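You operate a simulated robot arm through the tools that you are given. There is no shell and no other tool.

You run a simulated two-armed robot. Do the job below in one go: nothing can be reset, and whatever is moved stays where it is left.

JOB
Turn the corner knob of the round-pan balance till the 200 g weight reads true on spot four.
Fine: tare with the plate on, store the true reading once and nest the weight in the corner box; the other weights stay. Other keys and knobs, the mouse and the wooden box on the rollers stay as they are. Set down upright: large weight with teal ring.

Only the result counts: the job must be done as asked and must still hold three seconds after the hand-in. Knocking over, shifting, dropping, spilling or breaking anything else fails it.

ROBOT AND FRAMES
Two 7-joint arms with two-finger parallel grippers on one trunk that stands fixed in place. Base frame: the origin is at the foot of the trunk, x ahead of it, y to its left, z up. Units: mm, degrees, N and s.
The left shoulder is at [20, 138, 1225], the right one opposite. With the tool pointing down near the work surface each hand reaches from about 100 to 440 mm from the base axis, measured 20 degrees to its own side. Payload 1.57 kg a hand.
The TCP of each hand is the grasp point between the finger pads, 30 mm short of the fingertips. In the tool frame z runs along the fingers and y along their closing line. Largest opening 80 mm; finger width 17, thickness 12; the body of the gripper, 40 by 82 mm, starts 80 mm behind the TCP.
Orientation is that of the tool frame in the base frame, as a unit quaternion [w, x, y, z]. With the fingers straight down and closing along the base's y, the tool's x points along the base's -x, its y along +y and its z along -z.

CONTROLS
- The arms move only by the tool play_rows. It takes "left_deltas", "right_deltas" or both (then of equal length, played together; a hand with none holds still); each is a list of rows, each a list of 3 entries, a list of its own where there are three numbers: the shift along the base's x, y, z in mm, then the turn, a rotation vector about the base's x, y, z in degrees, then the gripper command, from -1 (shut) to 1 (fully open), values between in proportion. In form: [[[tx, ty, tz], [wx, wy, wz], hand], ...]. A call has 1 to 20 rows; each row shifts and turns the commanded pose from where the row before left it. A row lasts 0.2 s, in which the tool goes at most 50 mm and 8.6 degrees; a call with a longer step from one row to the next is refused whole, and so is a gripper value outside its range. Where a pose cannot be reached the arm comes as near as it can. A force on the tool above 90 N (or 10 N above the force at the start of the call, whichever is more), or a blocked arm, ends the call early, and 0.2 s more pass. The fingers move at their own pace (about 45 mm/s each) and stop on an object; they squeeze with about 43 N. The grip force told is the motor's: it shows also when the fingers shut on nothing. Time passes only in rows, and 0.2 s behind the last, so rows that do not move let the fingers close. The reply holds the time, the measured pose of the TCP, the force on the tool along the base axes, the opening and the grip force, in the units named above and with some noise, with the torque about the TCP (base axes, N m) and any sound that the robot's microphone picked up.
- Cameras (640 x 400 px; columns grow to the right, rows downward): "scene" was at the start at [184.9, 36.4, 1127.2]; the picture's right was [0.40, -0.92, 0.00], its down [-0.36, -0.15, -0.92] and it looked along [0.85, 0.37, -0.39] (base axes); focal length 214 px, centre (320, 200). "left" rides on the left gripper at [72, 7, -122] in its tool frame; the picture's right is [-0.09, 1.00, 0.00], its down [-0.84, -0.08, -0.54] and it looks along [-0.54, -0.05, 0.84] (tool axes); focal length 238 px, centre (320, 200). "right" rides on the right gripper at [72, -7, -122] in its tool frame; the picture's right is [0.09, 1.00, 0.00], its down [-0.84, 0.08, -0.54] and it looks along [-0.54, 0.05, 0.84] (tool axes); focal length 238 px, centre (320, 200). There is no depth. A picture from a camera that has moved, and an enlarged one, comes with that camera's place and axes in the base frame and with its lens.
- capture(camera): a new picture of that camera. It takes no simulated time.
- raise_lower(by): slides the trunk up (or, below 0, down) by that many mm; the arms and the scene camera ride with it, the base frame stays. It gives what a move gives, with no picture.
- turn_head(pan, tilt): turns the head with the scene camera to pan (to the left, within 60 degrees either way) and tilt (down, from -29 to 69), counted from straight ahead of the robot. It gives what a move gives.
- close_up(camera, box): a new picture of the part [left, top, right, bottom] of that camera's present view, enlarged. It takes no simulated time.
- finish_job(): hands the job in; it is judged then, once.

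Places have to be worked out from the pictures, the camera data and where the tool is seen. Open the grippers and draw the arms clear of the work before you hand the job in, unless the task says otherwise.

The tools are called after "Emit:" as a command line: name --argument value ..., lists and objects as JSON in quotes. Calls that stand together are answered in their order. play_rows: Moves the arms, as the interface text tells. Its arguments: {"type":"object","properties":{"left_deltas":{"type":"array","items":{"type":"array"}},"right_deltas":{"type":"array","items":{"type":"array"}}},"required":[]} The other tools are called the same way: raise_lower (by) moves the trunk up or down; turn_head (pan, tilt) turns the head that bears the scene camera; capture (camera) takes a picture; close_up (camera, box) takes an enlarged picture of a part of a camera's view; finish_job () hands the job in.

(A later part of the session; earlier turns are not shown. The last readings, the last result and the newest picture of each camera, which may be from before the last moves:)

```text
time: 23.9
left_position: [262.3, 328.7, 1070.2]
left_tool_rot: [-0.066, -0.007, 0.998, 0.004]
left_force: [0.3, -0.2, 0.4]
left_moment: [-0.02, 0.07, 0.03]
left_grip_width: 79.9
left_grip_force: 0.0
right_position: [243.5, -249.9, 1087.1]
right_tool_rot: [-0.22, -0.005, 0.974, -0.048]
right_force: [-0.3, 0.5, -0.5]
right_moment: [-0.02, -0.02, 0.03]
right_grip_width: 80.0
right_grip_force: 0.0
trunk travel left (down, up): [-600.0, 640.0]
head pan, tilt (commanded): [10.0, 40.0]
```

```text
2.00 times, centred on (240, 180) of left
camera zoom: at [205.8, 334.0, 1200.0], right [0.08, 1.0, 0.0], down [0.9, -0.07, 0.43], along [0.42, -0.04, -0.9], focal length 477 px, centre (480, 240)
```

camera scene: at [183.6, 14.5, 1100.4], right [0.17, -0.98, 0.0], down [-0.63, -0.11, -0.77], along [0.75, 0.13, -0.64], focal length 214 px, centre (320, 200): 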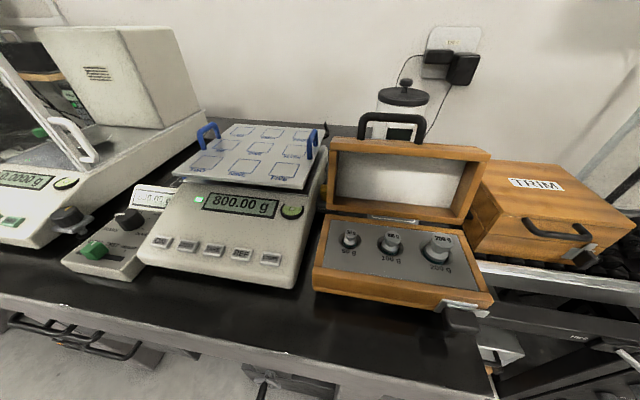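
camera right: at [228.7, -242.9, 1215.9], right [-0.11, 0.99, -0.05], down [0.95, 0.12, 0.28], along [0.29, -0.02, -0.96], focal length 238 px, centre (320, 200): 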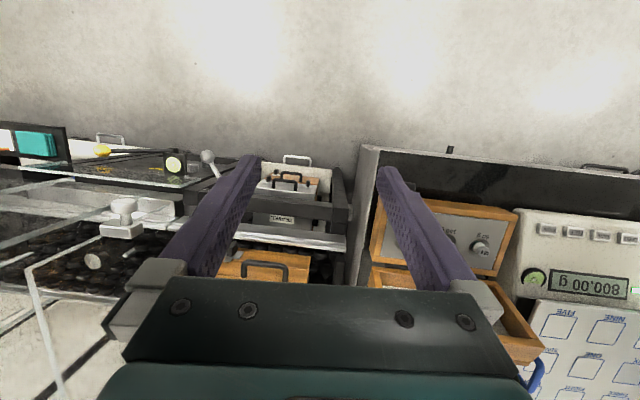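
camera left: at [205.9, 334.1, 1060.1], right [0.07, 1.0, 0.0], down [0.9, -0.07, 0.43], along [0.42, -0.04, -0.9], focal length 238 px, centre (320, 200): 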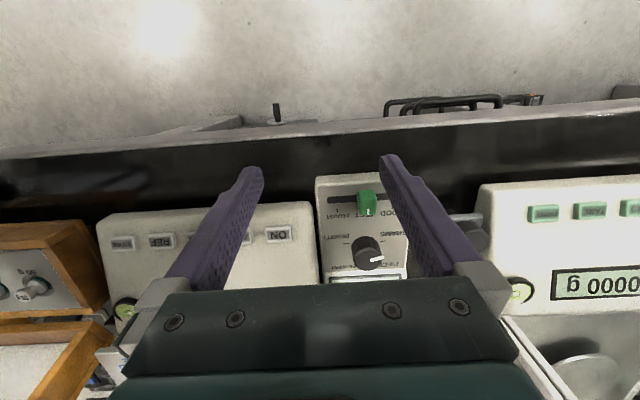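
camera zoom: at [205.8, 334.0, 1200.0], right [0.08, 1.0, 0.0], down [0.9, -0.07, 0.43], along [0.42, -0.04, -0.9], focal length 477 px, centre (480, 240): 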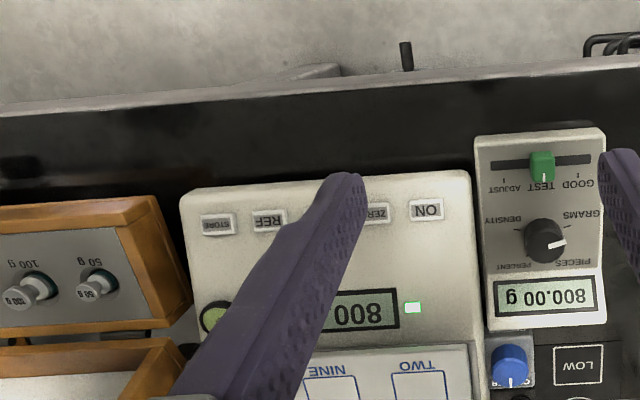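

Key positions triangulate consistently: TARE ≈ (343,197,850), STORE ≈ (344,113,850). I'll close the left fingers, go upright above TARE at a safe height and check.

Emit:
play_rows --left_deltas '[[[8, -13, -14], [0, -0.8, 0], -1], [[8, -13, -14], [0, -0.8, 0], -1], [[8, -13, -14], [0, -0.8, 0], -1], [[8, -13, -14], [0, -0.8, 0], -1], [[8, -13, -14], [0, -0.8, 0], -1], [[8, -13, -14], [0, -0.8, 0], -1], [[8, -13, -14], [0, -0.8, 0], -1], [[8, -13, -14], [0, -0.8, 0], -1], [[8, -13, -14], [0, -0.8, 0], -1], [[8, -13, -14], [0, -0.8, 0], -1]]'

Emit:
capture --camera "left"

Emit:
capture --camera "scene"

```text
time: 26.1
left_position: [343.0, 199.8, 930.8]
left_tool_rot: [0.004, -0.009, 1.0, 0.003]
left_force: [1.2, -1.3, 0.3]
left_moment: [-0.02, 0.02, 0.0]
left_grip_width: 0.1
left_grip_force: 21.5
right_position: [243.5, -250.4, 1087.5]
right_tool_rot: [-0.22, -0.005, 0.974, -0.047]
right_force: [-0.6, 0.5, 0.2]
right_moment: [0.04, 0.01, -0.01]
right_grip_width: 79.7
right_grip_force: 0.1
trunk travel left (down, up): [-600.0, 640.0]
head pan, tilt (commanded): [10.0, 40.0]
```

```text
taken
camera left: at [267.5, 204.4, 1050.3], right [0.07, 1.0, 0.01], down [0.83, -0.07, 0.55], along [0.55, -0.04, -0.84], focal length 238 px, centre (320, 200)
```

left: 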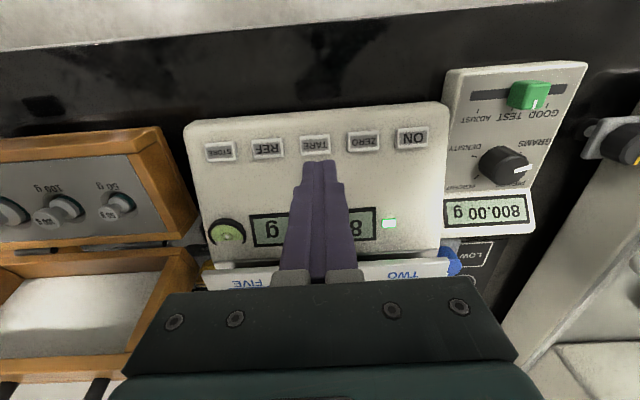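

```text
taken
camera scene: at [183.6, 14.4, 1100.4], right [0.17, -0.98, 0.0], down [-0.63, -0.11, -0.77], along [0.75, 0.13, -0.64], focal length 214 px, centre (320, 200)
```

scene: 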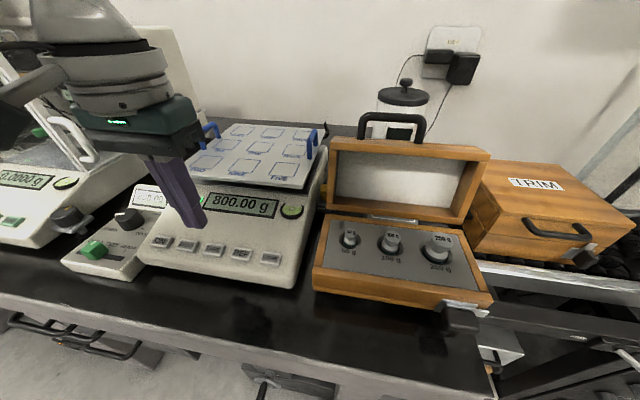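

Fingers are aligned over TARE. I descend to just above the key, then press in small steps while watching the force.

Emit:
play_rows --left_deltas '[[[0, -0.6, -8], [0, 0, 0], -1], [[0, -0.6, -8], [0, 0, 0], -1], [[0, -0.6, -8], [0, 0, 0], -1], [[0, -0.6, -8], [0, 0, 0], -1], [[0, -0.6, -8], [0, 0, 0], -1], [[0, 0, -2], [0, 0, 0], -1], [[0, 0, -2], [0, 0, 0], -1]]'

Emit:
close_up --camera "left" --box '[220, 60, 420, 185]'

Emit:
close_up --camera "scene" --box '[130, 160, 330, 285]'

```text
time: 27.7
left_position: [342.1, 196.1, 887.0]
left_tool_rot: [0.004, -0.009, 1.0, 0.003]
left_force: [-0.1, -0.6, 0.6]
left_moment: [-0.02, 0.0, 0.02]
left_grip_width: 0.0
left_grip_force: 21.6
right_position: [242.3, -250.7, 1086.4]
right_tool_rot: [-0.22, -0.004, 0.974, -0.046]
right_force: [-0.2, 1.0, -0.3]
right_moment: [-0.03, 0.0, 0.04]
right_grip_width: 79.8
right_grip_force: 0.1
trunk travel left (down, up): [-600.0, 640.0]
head pan, tilt (commanded): [10.0, 40.0]
```

```text
3.20 times, centred on (320, 122) of left
camera zoom: at [268.1, 201.2, 1006.7], right [0.07, 1.0, 0.01], down [0.83, -0.07, 0.55], along [0.55, -0.04, -0.84], focal length 763 px, centre (320, 448)
```

zoom: 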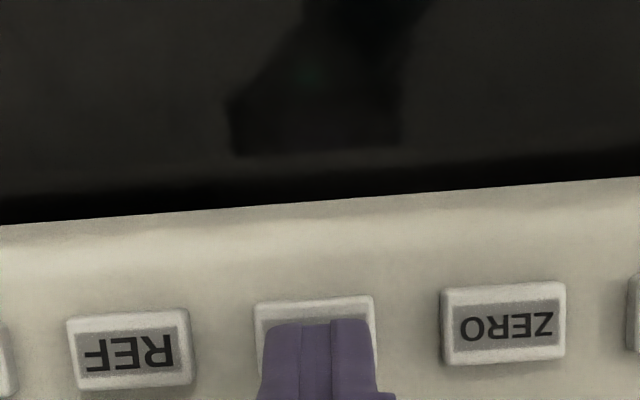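

```text
3.20 times, centred on (230, 222) of scene
camera zoom: at [183.6, 14.5, 1100.4], right [0.17, -0.98, 0.0], down [-0.63, -0.11, -0.77], along [0.75, 0.13, -0.64], focal length 686 px, centre (608, 128)
```

zoom: 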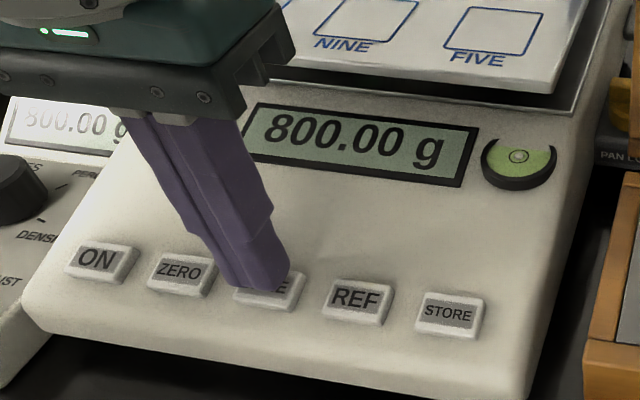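

Tip is right over TARE with no contact yet; pressing down in 1.5 mm steps.

Emit:
play_rows --left_deltas '[[[0, 0, -1.5], [0, 0, 0], -1], [[0, 0, -1.5], [0, 0, 0], -1], [[0, 0, -1.5], [0, 0, 0], -1], [[0, 0, -1.5], [0, 0, 0], -1]]'

Emit:
close_up --camera "scene" --box '[130, 160, 330, 285]'

```text
time: 28.7
left_position: [342.7, 195.7, 881.1]
left_tool_rot: [0.005, -0.009, 1.0, 0.002]
left_force: [0.9, -1.9, 7.8]
left_moment: [-0.06, -0.12, 0.02]
left_grip_width: 0.2
left_grip_force: 21.0
right_position: [243.2, -249.4, 1087.5]
right_tool_rot: [-0.219, -0.004, 0.975, -0.047]
right_force: [-0.3, -0.2, 0.3]
right_moment: [0.02, -0.01, 0.0]
right_grip_width: 80.0
right_grip_force: 0.0
trunk travel left (down, up): [-600.0, 640.0]
head pan, tilt (commanded): [10.0, 40.0]
heard: click
```

```text
3.20 times, centred on (230, 222) of scene
camera zoom: at [184.2, 14.4, 1100.6], right [0.17, -0.98, 0.0], down [-0.63, -0.11, -0.77], along [0.75, 0.13, -0.64], focal length 686 px, centre (608, 128)
```

zoom: 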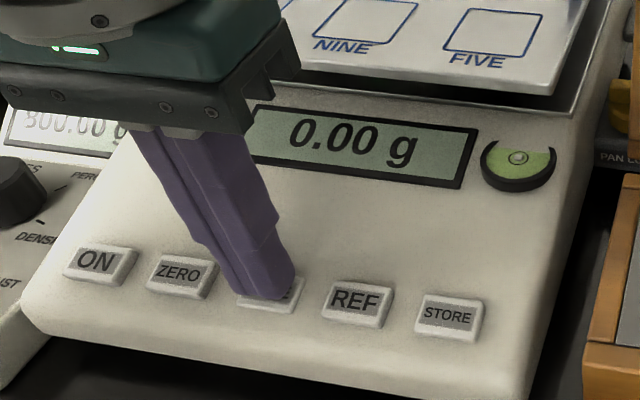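

Tare succeeded (0.00 g, one click). Now lift off and carry the left hand, upright, over to above the 200 g weight with a moderate opening to measure it from the hand camera.

Emit:
play_rows --left_deltas '[[[0, 0, 20], [0, 0, 0], -1], [[0, 0, 20], [0, 0, 0], -1], [[0, 0, 20], [0, 0, 0], -1], [[0, 0, 20], [0, 0, 0], -1], [[0, 0, 20], [0, 0, 0], -1], [[0, 0, 20], [0, 0, 0], -1], [[0, -30, 0], [0, 0, 0], 0.05], [[0, -30, 0], [0, 0, 0], 0.05], [[0, -30, 0], [0, 0, 0], 0.05], [[0, -30, 0], [0, 0, 0], 0.05], [[0, -30, 0], [0, 0, 0], 0.05], [[0, -30, 0], [0, 0, 0], 0.05], [[0, -30, 0], [0, 0, 0], 0.05], [[0, -30, 0], [0, 0, 0], 0.05], [[0, -30, 0], [0, 0, 0], 0.05], [[0, -30, 0], [0, 0, 0], 0.05]]'

Emit:
capture --camera "left"

Emit:
close_up --camera "left" --box '[240, 100, 400, 200]'

Emit:
close_up --camera "scene" --box '[130, 140, 350, 285]'

Emit:
capture --camera "scene"

```text
time: 32.1
left_position: [342.6, -103.9, 1002.1]
left_tool_rot: [0.005, -0.009, 1.0, 0.003]
left_force: [0.8, -0.1, 0.5]
left_moment: [0.01, 0.02, -0.02]
left_grip_width: 42.1
left_grip_force: 0.1
right_position: [243.2, -249.8, 1088.0]
right_tool_rot: [-0.22, -0.004, 0.974, -0.047]
right_force: [0.1, 0.5, -0.1]
right_moment: [-0.03, 0.02, 0.04]
right_grip_width: 79.9
right_grip_force: 0.3
trunk travel left (down, up): [-600.0, 640.0]
head pan, tilt (commanded): [10.0, 40.0]
```

```text
taken
camera left: at [268.5, -99.2, 1121.5], right [0.07, 1.0, 0.01], down [0.83, -0.06, 0.55], along [0.55, -0.04, -0.84], focal length 238 px, centre (320, 200)
```

left: 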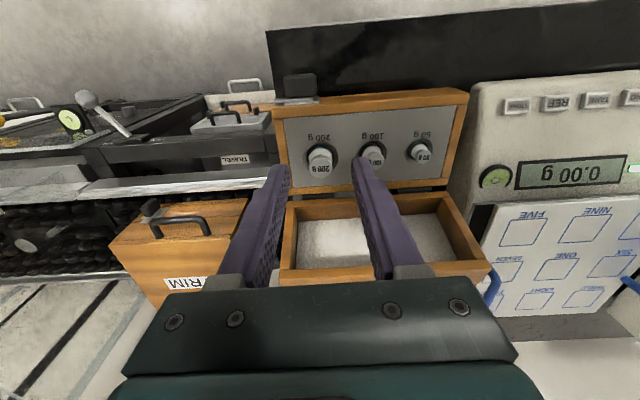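

```text
4.00 times, centred on (320, 150) of left
camera zoom: at [268.5, -99.2, 1121.5], right [0.07, 1.0, 0.01], down [0.83, -0.06, 0.55], along [0.55, -0.04, -0.84], focal length 953 px, centre (320, 400)
```

zoom: 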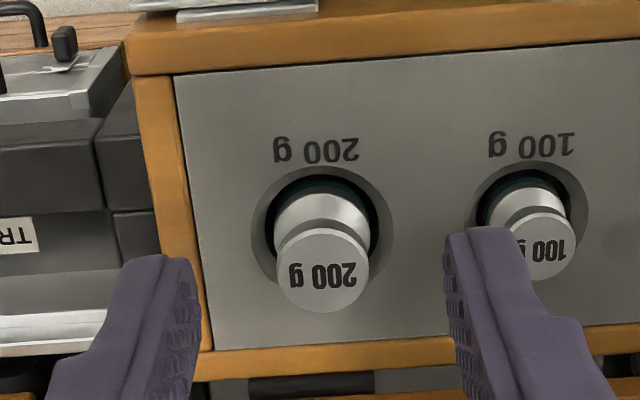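

```text
2.76 times, centred on (240, 212) of scene
camera zoom: at [183.8, 14.6, 1100.4], right [0.17, -0.98, 0.0], down [-0.63, -0.11, -0.77], along [0.75, 0.13, -0.64], focal length 592 px, centre (541, 166)
```

zoom: 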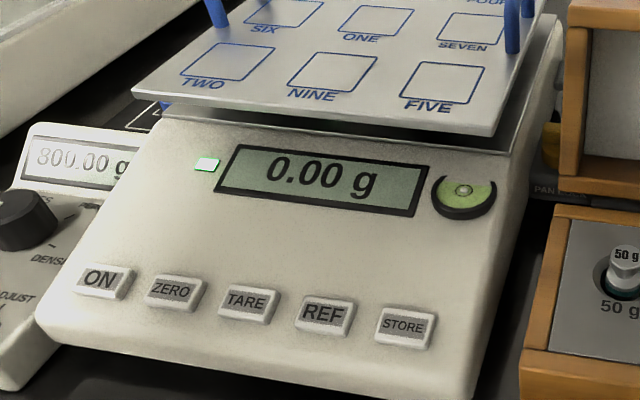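

```text
taken
camera scene: at [183.8, 14.6, 1100.4], right [0.17, -0.98, 0.0], down [-0.63, -0.11, -0.77], along [0.75, 0.13, -0.64], focal length 214 px, centre (320, 200)
```

scene: 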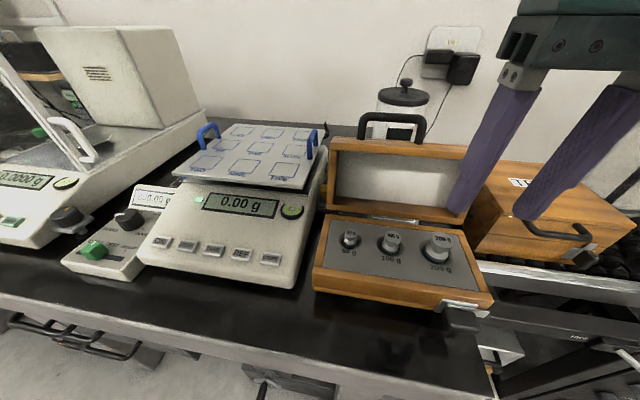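

Weight axis is at about (380,-107), head top z≈889, panel z≈864, head ≈25 mm wide. For the 45° tilt needed at spot four I want the head/camera out of the way, so I'll raise the trunk 60 mm first.

Emit:
raise_lower --by 60

Emit:
play_rows --left_deltas '[[[-3, -0.5, -17], [0, -7.5, 0], 0.05], [[-3, -0.5, -17], [0, -7.5, 0], 0.05], [[-3, -0.5, -17], [0, -7.5, 0], 0.05], [[-3, -0.5, -17], [0, -7.5, 0], 0.05], [[-3, -0.5, -17], [0, -7.5, 0], 0.05], [[-3, -0.5, -17], [0, -7.5, 0], 0.05]]'

Emit:
capture --camera "left"

Emit:
capture --camera "scene"

Emit:
capture --camera "right"

```text
time: 33.1
left_position: [342.5, -103.7, 1061.2]
left_tool_rot: [0.003, -0.01, 1.0, 0.003]
left_force: [0.4, 0.1, -0.2]
left_moment: [-0.02, -0.01, 0.0]
left_grip_width: 42.1
left_grip_force: 0.1
right_position: [243.4, -251.1, 1146.8]
right_tool_rot: [-0.219, -0.004, 0.975, -0.047]
right_force: [0.6, -0.7, 0.6]
right_moment: [0.02, 0.0, -0.01]
right_grip_width: 80.0
right_grip_force: 0.2
trunk travel left (down, up): [-660.0, 580.0]
head pan, tilt (commanded): [10.0, 40.0]
```

```text
time: 34.6
left_position: [389.0, -88.6, 1012.7]
left_tool_rot: [0.444, -0.058, 0.894, 0.001]
left_force: [-0.5, 0.1, -0.4]
left_moment: [0.04, -0.04, -0.01]
left_grip_width: 41.9
left_grip_force: 0.1
right_position: [243.7, -249.7, 1146.7]
right_tool_rot: [-0.219, -0.003, 0.975, -0.046]
right_force: [0.5, -0.4, 0.1]
right_moment: [-0.01, 0.01, 0.03]
right_grip_width: 79.9
right_grip_force: 0.1
trunk travel left (down, up): [-660.0, 580.0]
head pan, tilt (commanded): [10.0, 40.0]
stopped in row 6 (left hand): the arm was blocked; the commanded pose is now the measured one
```

```text
taken
camera left: at [248.1, -94.8, 1027.6], right [-0.05, 1.0, 0.02], down [0.08, -0.02, 1.0], along [1.0, 0.05, -0.08], focal length 238 px, centre (320, 200)
```

left: 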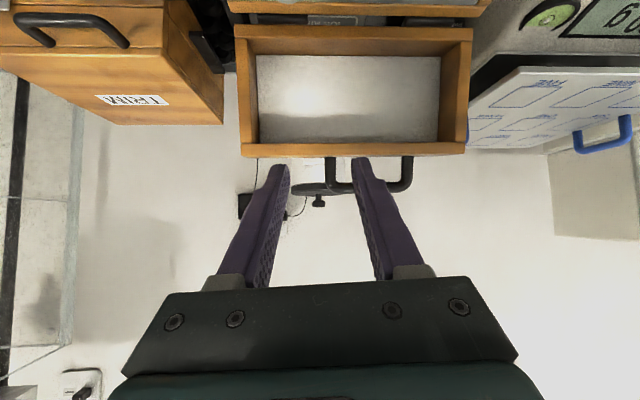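

```text
taken
camera scene: at [154.2, 7.4, 1123.4], right [0.14, -0.99, 0.0], down [-0.93, -0.13, -0.35], along [0.34, 0.05, -0.94], focal length 214 px, centre (320, 200)
```

scene: 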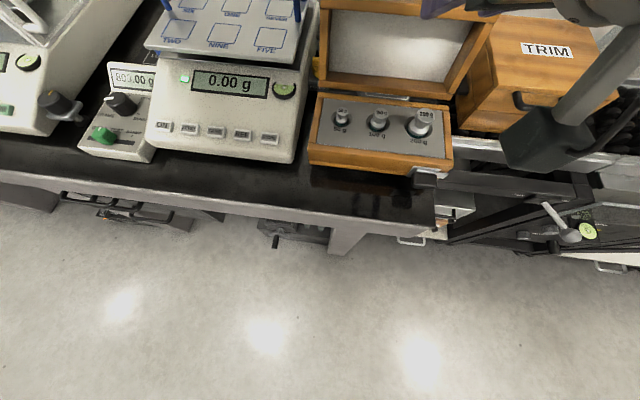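

```text
taken
camera right: at [231.2, -244.0, 1287.1], right [-0.11, 0.99, -0.05], down [0.99, 0.12, 0.12], along [0.13, -0.04, -0.99], focal length 238 px, centre (320, 200)
```

right: 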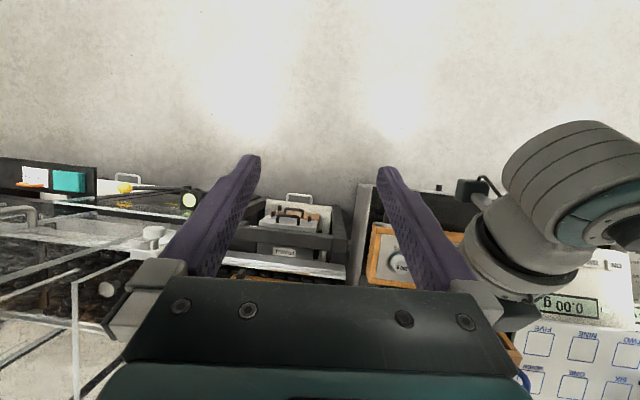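

The forearm pushed against the head, so that approach angle is wrong. I back off along the reverse path, then restore the head.

Emit:
play_rows --left_deltas '[[[-4, -2, 6], [0, 6, 0], 0.05], [[-4, -2, 6], [0, 6, 0], 0.05], [[-4, -2, 6], [0, 6, 0], 0.05], [[-4, -2, 6], [0, 6, 0], 0.05], [[-4, -2, 6], [0, 6, 0], 0.05], [[-4, -2, 6], [0, 6, 0], 0.05], [[-4, -2, 6], [0, 6, 0], 0.05], [[-4, 0, 6], [0, 6, 0], 0.05]]'

Emit:
turn_head --pan 10 --tilt 40

Emit:
capture --camera "scene"

Emit:
capture --camera "left"

```text
time: 35.7
left_position: [399.5, -23.8, 1003.4]
left_tool_rot: [0.252, -0.096, 0.96, 0.082]
left_force: [0.8, 0.3, 0.6]
left_moment: [0.02, -0.01, 0.0]
left_grip_width: 42.2
left_grip_force: 0.1
right_position: [243.2, -250.2, 1146.3]
right_tool_rot: [-0.22, -0.003, 0.974, -0.048]
right_force: [0.7, 0.2, 0.6]
right_moment: [0.07, 0.0, 0.01]
right_grip_width: 80.0
right_grip_force: 0.0
trunk travel left (down, up): [-660.0, 580.0]
head pan, tilt (commanded): [10.0, 40.0]
stopped in row 5 (left hand): the arm was blocked; the commanded pose is now the measured one
```

```text
time: 36.3
left_position: [400.2, -24.4, 1002.8]
left_tool_rot: [0.252, -0.095, 0.96, 0.081]
left_force: [0.7, -0.6, -0.5]
left_moment: [-0.01, -0.02, -0.05]
left_grip_width: 41.9
left_grip_force: 0.0
right_position: [243.0, -250.2, 1146.0]
right_tool_rot: [-0.221, -0.004, 0.974, -0.047]
right_force: [0.3, -0.6, -0.1]
right_moment: [-0.03, 0.01, 0.0]
right_grip_width: 79.9
right_grip_force: 0.1
trunk travel left (down, up): [-660.0, 580.0]
head pan, tilt (commanded): [10.0, 40.0]
```

```text
taken
camera scene: at [182.5, 15.4, 1158.5], right [0.19, -0.98, 0.0], down [-0.65, -0.12, -0.75], along [0.74, 0.14, -0.66], focal length 214 px, centre (320, 200)
```

scene: 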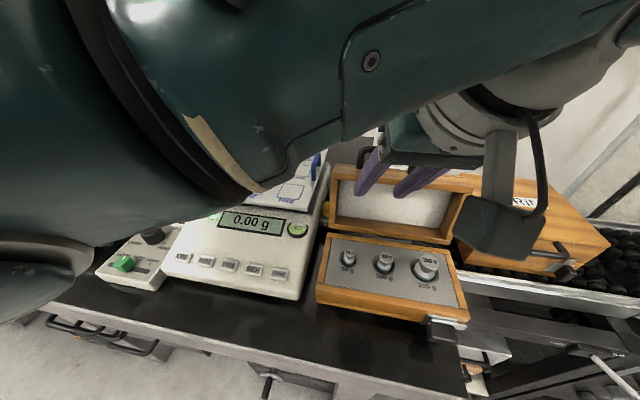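

```text
taken
camera left: at [278.8, -52.0, 1071.0], right [-0.14, 0.98, 0.15], down [0.48, -0.07, 0.87], along [0.87, 0.2, -0.46], focal length 238 px, centre (320, 200)
```

left: 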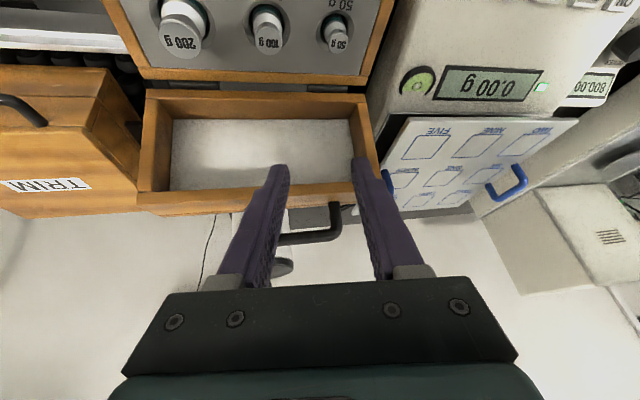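

The left forearm is wedged in front of the head. I'll move the hand up and left (away from the lid) to free it without pulling back.

Emit:
play_rows --left_deltas '[[[0, 14, 10], [0, 0, 0], 0.05], [[0, 14, 10], [0, 0, 0], 0.05], [[0, 14, 10], [0, 0, 0], 0.05], [[0, 14, 10], [0, 0, 0], 0.05], [[0, 14, 10], [0, 0, 0], 0.05], [[0, 14, 10], [0, 0, 0], 0.05]]'

Emit:
capture --camera "scene"

Emit:
capture --camera "left"

```text
time: 37.7
left_position: [399.2, 67.8, 1059.3]
left_tool_rot: [0.25, -0.098, 0.959, 0.088]
left_force: [-0.7, 1.4, -0.6]
left_moment: [0.0, -0.05, 0.01]
left_grip_width: 42.0
left_grip_force: 0.1
right_position: [244.3, -250.2, 1146.1]
right_tool_rot: [-0.22, -0.004, 0.974, -0.047]
right_force: [0.4, -0.2, 0.4]
right_moment: [-0.03, -0.01, 0.02]
right_grip_width: 80.0
right_grip_force: 0.0
trunk travel left (down, up): [-660.0, 580.0]
head pan, tilt (commanded): [10.0, 40.0]
```

```text
taken
camera scene: at [183.6, 15.6, 1161.0], right [0.19, -0.98, 0.0], down [-0.63, -0.12, -0.77], along [0.76, 0.14, -0.64], focal length 214 px, centre (320, 200)
```

scene: 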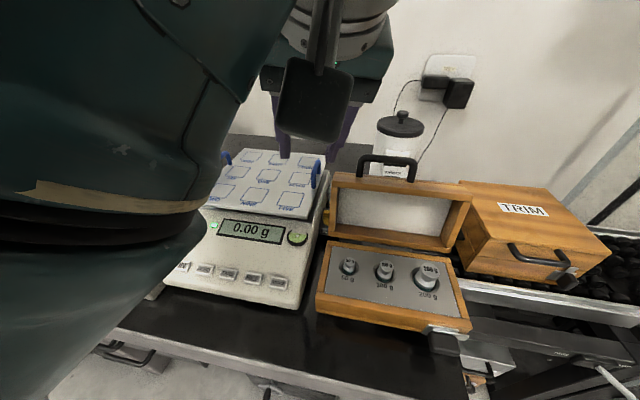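

```text
taken
camera left: at [279.8, 38.3, 1127.6], right [-0.15, 0.97, 0.17], down [0.48, -0.07, 0.87], along [0.86, 0.22, -0.46], focal length 238 px, centre (320, 200)
```

left: 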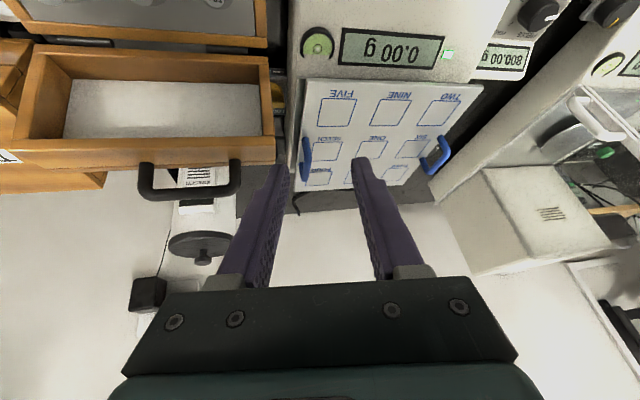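

The arm is free again. I'll return the left hand to its left-side upright pose to restore a natural elbow position.

Emit:
play_rows --left_deltas '[[[-4, 18, 4], [-0.85, 2.42, -0.95], 0.05], [[-4, 18, 4], [-0.85, 2.42, -0.95], 0.05], [[-4, 18, 4], [-0.85, 2.42, -0.95], 0.05], [[-8, 18, 4], [-0.85, 2.42, -0.95], 0.05], [[-8, 18, 4], [-0.85, 2.42, -0.95], 0.05], [[-8, 18, 4], [-0.85, 2.42, -0.95], 0.05], [[-8, 18, 4], [-0.85, 2.42, -0.95], 0.05], [[-8, 18, 4], [-0.85, 2.42, -0.95], 0.05], [[-8, 18, 4], [-0.85, 2.42, -0.95], 0.05], [[-8, 18, 4], [-0.85, 2.42, -0.95], 0.05], [[-8, 18, 4], [-0.85, 2.42, -0.95], 0.05], [[-8, 18, 4], [-0.85, 2.42, -0.95], 0.05]]'

Emit:
capture --camera "scene"

Emit:
capture --camera "left"

```text
time: 40.3
left_position: [364.4, 287.6, 1052.3]
left_tool_rot: [0.0, 0.004, 1.0, -0.01]
left_force: [-0.3, 0.2, -1.1]
left_moment: [0.0, 0.02, -0.02]
left_grip_width: 42.0
left_grip_force: 0.0
left hand out of reach, approached as far as the arm can: row 2, 3, 4, 5, 6, 7, 8, 9
right_position: [244.1, -249.5, 1146.6]
right_tool_rot: [-0.22, -0.004, 0.974, -0.047]
right_force: [0.4, 0.2, -0.2]
right_moment: [-0.04, -0.02, -0.03]
right_grip_width: 79.9
right_grip_force: 0.1
trunk travel left (down, up): [-660.0, 580.0]
head pan, tilt (commanded): [10.0, 40.0]
```

```text
taken
camera scene: at [183.6, 14.5, 1160.5], right [0.17, -0.98, 0.0], down [-0.63, -0.11, -0.77], along [0.76, 0.13, -0.64], focal length 214 px, centre (320, 200)
```

scene: 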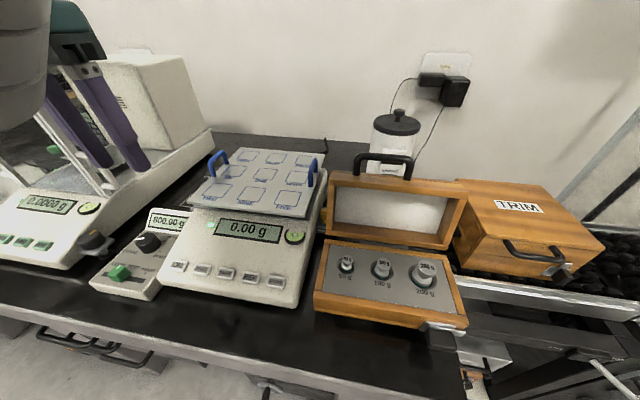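

```text
taken
camera left: at [291.2, 298.0, 1172.1], right [0.1, 0.99, -0.02], down [0.84, -0.07, 0.54], along [0.54, -0.07, -0.84], focal length 238 px, centre (320, 200)
```

left: 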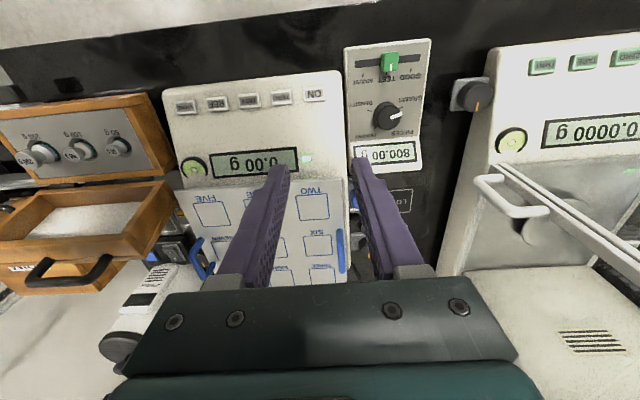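

All is intact (0.00 g). New plan: the right arm picks the weight from the box and relays it to spot FIVE, from where the left arm takes it to FOUR. I lower the trunk back, park the left arm aside and bring the right hand upright over the weight.

Emit:
raise_lower --by -60

Emit:
play_rows --left_deltas '[[[-6, 5, 3], [0, 0, 0], 0.05], [[-6, 5, 3], [0, 0, 0], 0.05], [[-6, 5, 3], [0, 0, 0], 0.05], [[-6, 5, 3], [0, 0, 0], 0.05], [[-6, 5, 3], [0, 0, 0], 0.05], [[-6, 5, 3], [0, 0, 0], 0.05], [[-6, 5, 3], [0, 0, 0], 0.05], [[-6, 5, 3], [0, 0, 0], 0.05], [[-6, 5, 3], [0, 0, 0], 0.05], [[-6, 5, 3], [0, 0, 0], 0.05]]' --right_deltas '[[[9.1, 14.3, -8.7], [0.55, -2.56, -0.05], 0.05], [[9.1, 14.3, -8.7], [0.55, -2.56, -0.05], 0.05], [[9.1, 14.3, -8.7], [0.55, -2.56, -0.05], 0.05], [[9.1, 14.3, -8.7], [0.55, -2.56, -0.05], 0.05], [[9.1, 14.3, -8.7], [0.55, -2.56, -0.05], 0.05], [[9.1, 14.3, -8.7], [0.55, -2.56, -0.05], 0.05], [[9.1, 14.3, -8.7], [0.55, -2.56, -0.05], 0.05], [[9.1, 14.3, -8.7], [0.55, -2.56, -0.05], 0.05], [[9.1, 14.3, -8.7], [0.55, -2.56, -0.05], 0.05], [[9.1, 14.3, -8.7], [0.55, -2.56, -0.05], 0.05]]'

Emit:
capture --camera "right"

Emit:
capture --camera "scene"

```text
time: 41.3
left_position: [363.5, 288.6, 991.1]
left_tool_rot: [0.001, 0.002, 1.0, -0.01]
left_force: [0.3, -0.5, 0.0]
left_moment: [0.01, 0.0, 0.01]
left_grip_width: 41.9
left_grip_force: 0.0
right_position: [242.9, -249.8, 1087.6]
right_tool_rot: [-0.22, -0.003, 0.974, -0.047]
right_force: [-0.3, 0.5, 0.2]
right_moment: [0.01, -0.03, -0.02]
right_grip_width: 80.1
right_grip_force: 0.1
trunk travel left (down, up): [-600.0, 640.0]
head pan, tilt (commanded): [10.0, 40.0]
```

```text
time: 43.5
left_position: [302.1, 340.3, 1022.2]
left_tool_rot: [0.0, 0.002, 1.0, -0.009]
left_force: [-0.2, -0.3, 0.6]
left_moment: [0.02, -0.03, -0.01]
left_grip_width: 41.9
left_grip_force: 0.2
right_position: [333.6, -107.4, 998.7]
right_tool_rot: [0.002, 0.0, 1.0, 0.0]
right_force: [-0.1, -0.2, 0.2]
right_moment: [0.01, 0.0, -0.01]
right_grip_width: 41.9
right_grip_force: 0.1
trunk travel left (down, up): [-600.0, 640.0]
head pan, tilt (commanded): [10.0, 40.0]
```

```text
taken
camera right: at [261.8, -113.3, 1119.6], right [-0.09, 1.0, 0.0], down [0.84, 0.08, 0.54], along [0.54, 0.05, -0.84], focal length 238 px, centre (320, 200)
```

right: 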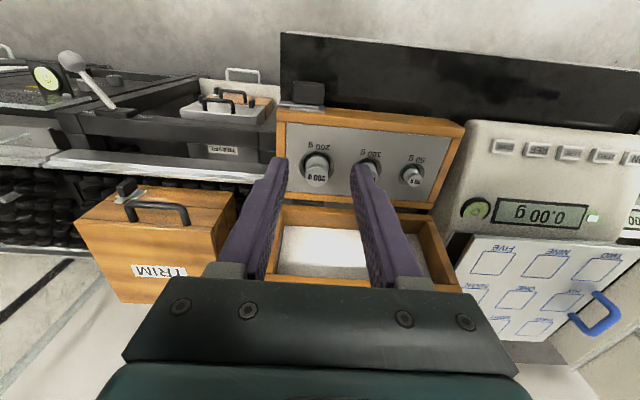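

```text
taken
camera scene: at [183.6, 14.5, 1100.4], right [0.17, -0.98, 0.0], down [-0.63, -0.11, -0.77], along [0.75, 0.13, -0.64], focal length 214 px, centre (320, 200)
```

scene: 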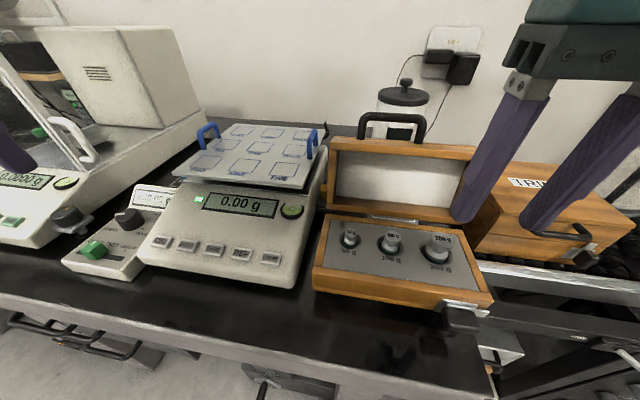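

Right hand is upright over the box. Zooming on the weight to refine its position.

Emit:
close_up --camera "right" --box '[260, 120, 400, 208]'

Emit:
close_up --camera "scene" --box '[310, 200, 510, 325]'

```text
4.55 times, centred on (330, 164) of right
camera zoom: at [261.8, -113.3, 1119.6], right [-0.09, 1.0, 0.0], down [0.84, 0.08, 0.54], along [0.54, 0.05, -0.84], focal length 1083 px, centre (274, 364)
```

zoom: 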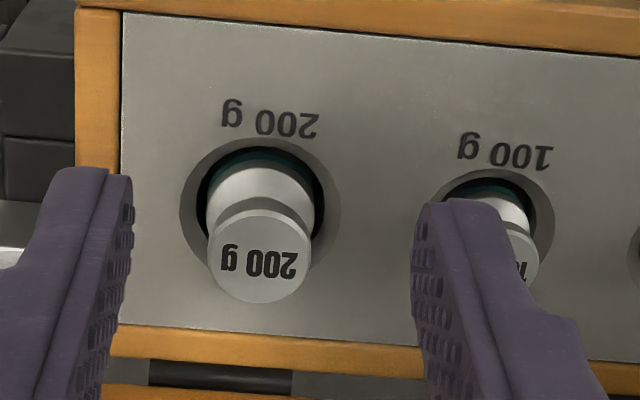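

```text
3.20 times, centred on (410, 262) of scene
camera zoom: at [183.6, 14.5, 1100.4], right [0.17, -0.98, 0.0], down [-0.63, -0.11, -0.77], along [0.75, 0.13, -0.64], focal length 686 px, centre (32, 0)
```

zoom: 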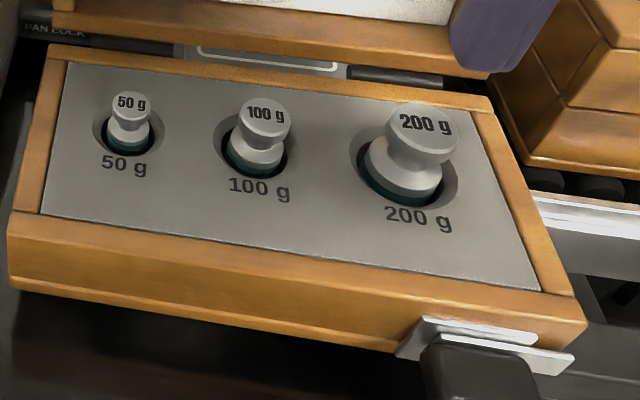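

Weight axis confirmed at (379,-106). I tilt the right hand 35° forward and move to a pre-grasp 40 mm short along the finger axis.

Emit:
play_rows --right_deltas '[[[2.3, 0.3, -12.9], [0, -7, 0], 0.05], [[2.3, 0.3, -12.9], [0, -7, 0], 0.05], [[2.3, 0.3, -12.9], [0, -7, 0], 0.05], [[2.3, 0.3, -12.9], [0, -7, 0], 0.05], [[2.3, 0.3, -12.9], [0, -7, 0], 0.05], [[0, 0, 0], [0, 0, 0], 0.05]]'

Emit:
capture --camera "right"

Emit:
close_up --camera "scene" --box '[310, 160, 550, 310]'

```text
time: 44.9
left_position: [304.1, 339.2, 1021.9]
left_tool_rot: [0.001, 0.002, 1.0, -0.009]
left_force: [-0.8, 0.2, 0.8]
left_moment: [-0.01, 0.02, 0.0]
left_grip_width: 41.7
left_grip_force: 0.0
right_position: [345.7, -105.8, 935.6]
right_tool_rot: [0.302, 0.001, 0.953, 0.0]
right_force: [0.1, 0.1, -0.4]
right_moment: [-0.01, 0.0, 0.01]
right_grip_width: 41.8
right_grip_force: 0.1
trunk travel left (down, up): [-600.0, 640.0]
head pan, tilt (commanded): [10.0, 40.0]
```

```text
taken
camera right: at [216.4, -112.2, 992.2], right [-0.08, 1.0, -0.05], down [0.37, 0.08, 0.93], along [0.93, 0.05, -0.38], focal length 238 px, centre (320, 200)
```

right: 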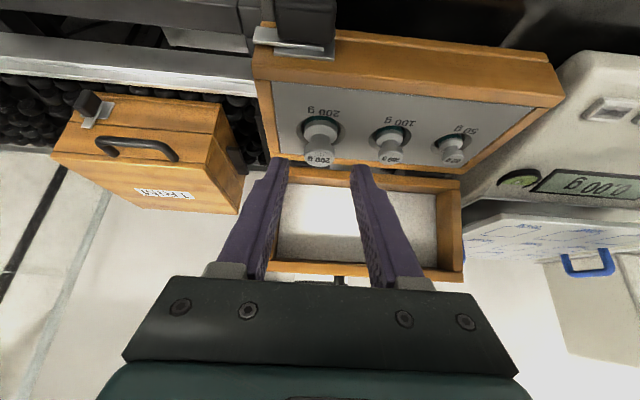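

```text
2.67 times, centred on (430, 235) of scene
camera zoom: at [183.5, 14.5, 1100.4], right [0.17, -0.98, 0.0], down [-0.63, -0.11, -0.77], along [0.75, 0.13, -0.64], focal length 572 px, centre (27, 107)
```

zoom: 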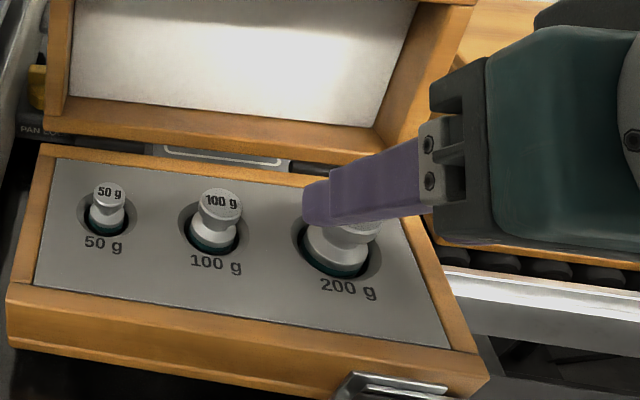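

Aligned on the weight, and this view confirms head top at z≈889. Advancing 40 mm along the finger axis.

Emit:
play_rows --right_deltas '[[[5.6, 0, -8.2], [0, 0, 0], 0.05], [[5.6, 0, -8.2], [0, 0, 0], 0.05], [[5.6, 0, -8.2], [0, 0, 0], 0.05], [[5.6, 0, -8.2], [0, 0, 0], 0.05], [[0, 0, 0], [0, 0, 0], 0.05]]'

Emit:
close_up --camera "right" --box '[230, 90, 430, 215]'

Emit:
close_up --camera "scene" --box '[350, 190, 510, 290]'

```text
time: 46.1
left_position: [304.6, 339.0, 1022.3]
left_tool_rot: [0.001, 0.002, 1.0, -0.009]
left_force: [0.0, 0.9, -0.1]
left_moment: [0.03, -0.01, 0.0]
left_grip_width: 42.0
left_grip_force: 0.1
right_position: [368.6, -105.4, 902.3]
right_tool_rot: [0.303, -0.001, 0.953, 0.001]
right_force: [0.0, 0.6, 0.8]
right_moment: [0.03, 0.01, 0.01]
right_grip_width: 41.8
right_grip_force: 0.0
trunk travel left (down, up): [-600.0, 640.0]
head pan, tilt (commanded): [10.0, 40.0]
```

```text
3.20 times, centred on (330, 152) of right
camera zoom: at [239.3, -111.5, 959.7], right [-0.08, 1.0, -0.05], down [0.37, 0.08, 0.93], along [0.93, 0.05, -0.38], focal length 763 px, centre (288, 352)
```

zoom: 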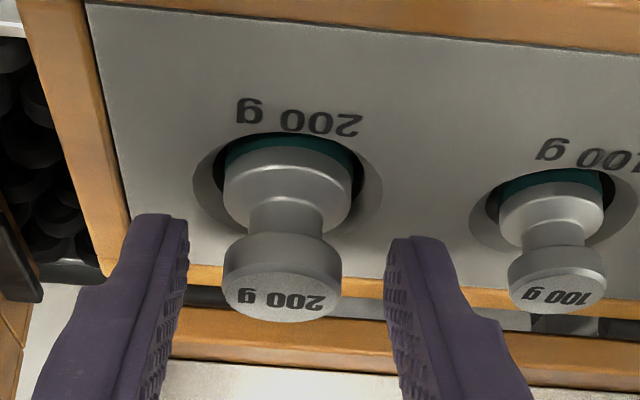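

```text
4.00 times, centred on (430, 240) of scene
camera zoom: at [183.6, 14.5, 1100.4], right [0.17, -0.98, 0.0], down [-0.63, -0.11, -0.77], along [0.75, 0.13, -0.64], focal length 858 px, centre (-120, 40)
```

zoom: 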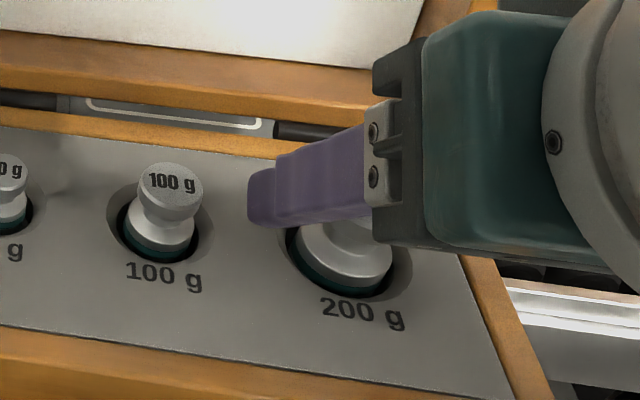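

The head lies between the fingertips with clearance to the panel. Closing the right gripper.

Emit:
play_rows --right_deltas '[[[0, 0, 0], [0, 0, 0], -0.6], [[0, 0, 0], [0, 0, 0], -1], [[0, 0, 0], [0, 0, 0], -1], [[0, 0, 0], [0, 0, 0], -1], [[0, 0, 0], [0, 0, 0], -1]]'

Emit:
close_up --camera "right" --box '[230, 90, 430, 215]'

```text
time: 47.3
left_position: [302.9, 340.6, 1022.1]
left_tool_rot: [0.002, 0.003, 1.0, -0.008]
left_force: [0.5, 0.5, 0.3]
left_moment: [0.01, 0.06, -0.02]
left_grip_width: 41.9
left_grip_force: 0.0
right_position: [366.6, -103.8, 902.8]
right_tool_rot: [0.301, 0.0, 0.954, 0.001]
right_force: [0.8, -0.3, 0.6]
right_moment: [-0.02, -0.02, -0.03]
right_grip_width: 24.0
right_grip_force: 36.1
trunk travel left (down, up): [-600.0, 640.0]
head pan, tilt (commanded): [10.0, 40.0]
```

```text
3.20 times, centred on (330, 152) of right
camera zoom: at [239.2, -111.6, 959.9], right [-0.07, 1.0, -0.05], down [0.37, 0.08, 0.93], along [0.93, 0.05, -0.38], focal length 763 px, centre (288, 352)
```

zoom: 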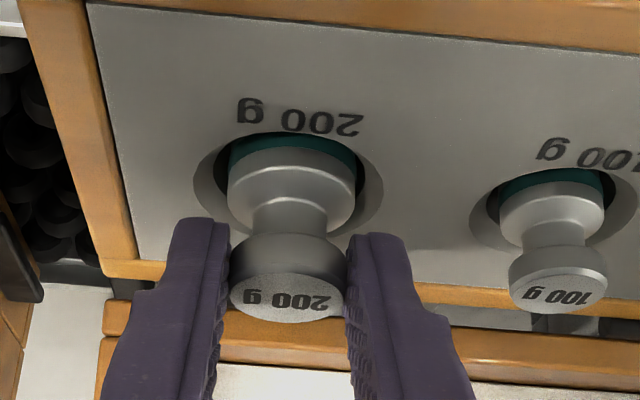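

Gripped firmly (24 mm, 36 N). Lifting straight up 50 mm.

Emit:
play_rows --right_deltas '[[[0, 0, 5], [0, 0, 0], -1], [[0, 0, 5], [0, 0, 0], -1], [[0, 0, 10], [0, 0, 0], -1], [[0, 0, 10], [0, 0, 0], -1], [[0, 0, 10], [0, 0, 0], -1], [[0, 0, 10], [0, 0, 0], -1]]'

Emit:
capture --camera "right"

Emit:
close_up --camera "scene" --box '[330, 150, 530, 275]'

```text
time: 48.7
left_position: [303.1, 339.4, 1022.2]
left_tool_rot: [0.001, 0.001, 1.0, -0.009]
left_force: [0.0, -0.5, 0.1]
left_moment: [0.02, -0.03, -0.04]
left_grip_width: 42.2
left_grip_force: 0.2
right_position: [366.0, -105.5, 953.0]
right_tool_rot: [0.302, 0.0, 0.953, 0.001]
right_force: [-0.1, -0.1, -0.9]
right_moment: [-0.01, 0.0, -0.01]
right_grip_width: 0.0
right_grip_force: 21.5
trunk travel left (down, up): [-600.0, 640.0]
head pan, tilt (commanded): [10.0, 40.0]
```

```text
taken
camera right: at [238.2, -112.0, 1010.6], right [-0.07, 1.0, -0.05], down [0.37, 0.08, 0.93], along [0.93, 0.05, -0.38], focal length 238 px, centre (320, 200)
```

right: 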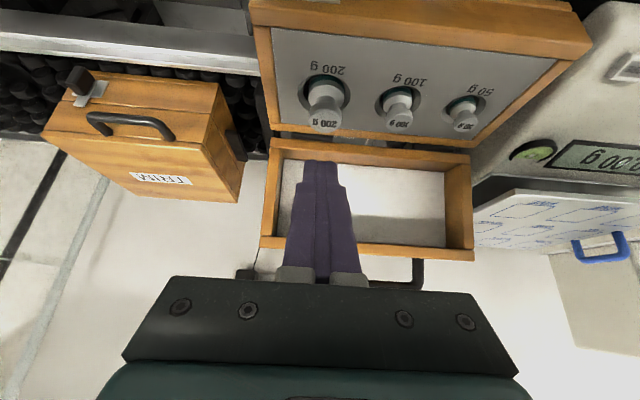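

```text
3.20 times, centred on (430, 212) of scene
camera zoom: at [183.6, 14.5, 1100.3], right [0.17, -0.98, 0.0], down [-0.63, -0.11, -0.77], along [0.75, 0.13, -0.64], focal length 686 px, centre (-32, 160)
```

zoom: 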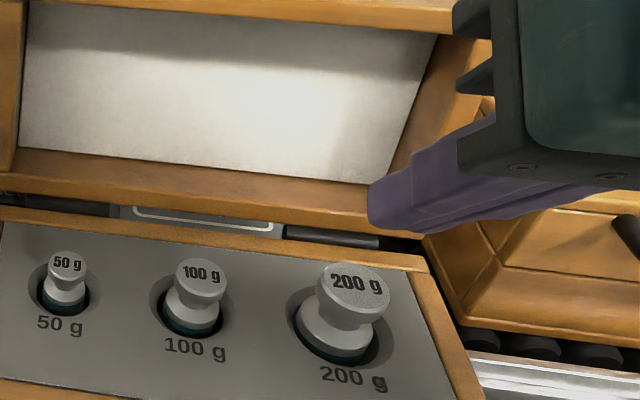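

The weight slipped out and is still upright in its nest — the fingertip corners probably landed on the body's shoulder. I'll reopen, return about 4–5 mm higher so only the head is clamped, and look before closing.

Emit:
play_rows --right_deltas '[[[0, 0, 0], [0, 0, 0], 0.05], [[0, 0, 0], [0, 0, 0], 0.05], [[0, 0, 0], [0, 0, 0], 0.05], [[0.5, -0.2, -10], [0, 0, 0], 0.05], [[0.5, -0.2, -10], [0, 0, 0], 0.05], [[0.5, -0.1, -10], [0, 0, 0], 0.05], [[0.5, 0, -8], [0, 0, 0], 0.05], [[0.5, 0, -7.5], [0, 0, 0], 0.05], [[0, 0, 0], [0, 0, 0], 0.05]]'

Emit:
close_up --camera "right" --box '[250, 110, 390, 198]'

Emit:
close_up --camera "scene" --box '[370, 200, 498, 280]'

```text
time: 50.7
left_position: [302.6, 339.3, 1022.1]
left_tool_rot: [0.001, 0.002, 1.0, -0.008]
left_force: [-0.8, -0.4, 0.6]
left_moment: [-0.01, 0.0, 0.0]
left_grip_width: 42.0
left_grip_force: 0.0
right_position: [370.8, -105.4, 907.4]
right_tool_rot: [0.302, 0.0, 0.953, 0.001]
right_force: [0.2, -0.3, 0.0]
right_moment: [-0.02, 0.01, 0.01]
right_grip_width: 42.0
right_grip_force: 0.1
trunk travel left (down, up): [-600.0, 640.0]
head pan, tilt (commanded): [10.0, 40.0]
```

```text
4.55 times, centred on (320, 154) of right
camera zoom: at [241.8, -112.2, 964.6], right [-0.08, 1.0, -0.05], down [0.37, 0.08, 0.93], along [0.93, 0.05, -0.38], focal length 1083 px, centre (320, 409)
```

zoom: 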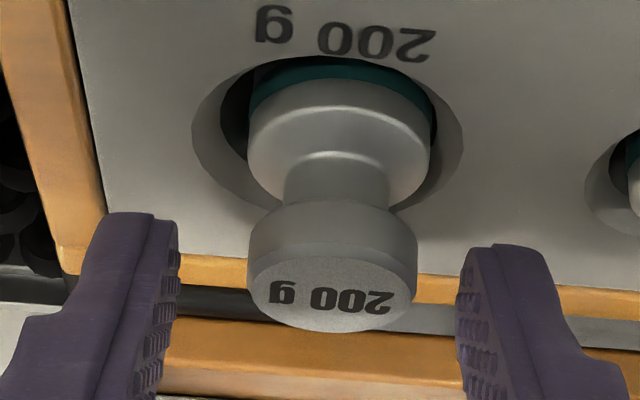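

```text
5.00 times, centred on (434, 240) of scene
camera zoom: at [183.6, 14.5, 1100.3], right [0.17, -0.98, 0.0], down [-0.63, -0.11, -0.77], along [0.75, 0.13, -0.64], focal length 1072 px, centre (-250, 0)
```

zoom: 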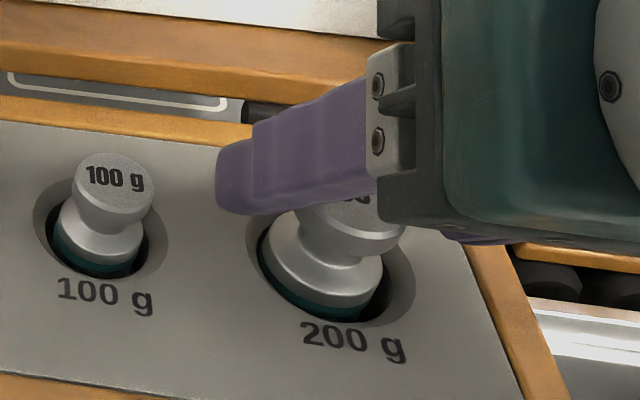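

Fingers straddle the head with tips just under its lower rim. Closing and holding longer before a slow test lift.

Emit:
play_rows --right_deltas '[[[0, 0, 0], [0, 0, 0], -0.6], [[0, 0, 0], [0, 0, 0], -1], [[0, 0, 0], [0, 0, 0], -1], [[0, 0, 0], [0, 0, 0], -1], [[0, 0, 0], [0, 0, 0], -1], [[0, 0, 0], [0, 0, 0], -1], [[0, 0, 0], [0, 0, 0], -1]]'

Emit:
close_up --camera "right" --box '[250, 110, 390, 198]'

Emit:
close_up --camera "scene" --box '[370, 200, 498, 280]'

```text
time: 52.3
left_position: [304.5, 338.4, 1022.1]
left_tool_rot: [0.001, 0.002, 1.0, -0.009]
left_force: [0.4, 0.4, -0.7]
left_moment: [0.0, 0.04, -0.02]
left_grip_width: 41.9
left_grip_force: 0.1
right_position: [370.4, -105.2, 907.7]
right_tool_rot: [0.301, 0.001, 0.953, 0.0]
right_force: [-1.0, 0.1, -0.7]
right_moment: [0.02, -0.01, 0.02]
right_grip_width: 24.0
right_grip_force: 36.6
trunk travel left (down, up): [-600.0, 640.0]
head pan, tilt (commanded): [10.0, 40.0]
```

```text
4.55 times, centred on (320, 154) of right
camera zoom: at [241.8, -112.1, 964.7], right [-0.07, 1.0, -0.05], down [0.37, 0.08, 0.93], along [0.93, 0.05, -0.38], focal length 1083 px, centre (320, 409)
```

zoom: 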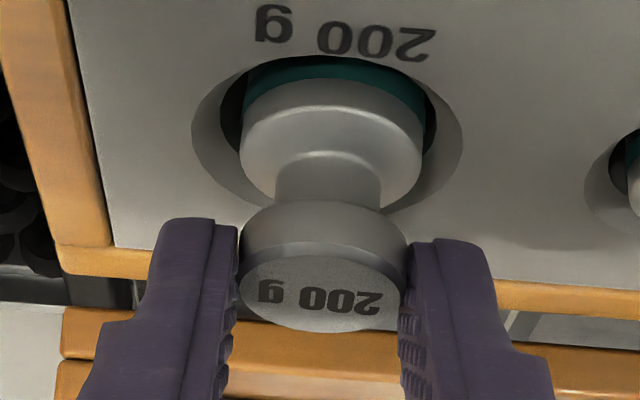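

```text
5.00 times, centred on (434, 240) of scene
camera zoom: at [183.5, 14.6, 1100.3], right [0.17, -0.98, 0.0], down [-0.63, -0.11, -0.77], along [0.75, 0.13, -0.64], focal length 1072 px, centre (-250, 0)
```

zoom: 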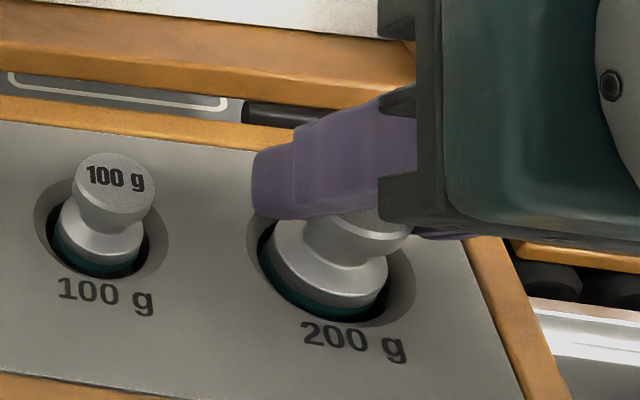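

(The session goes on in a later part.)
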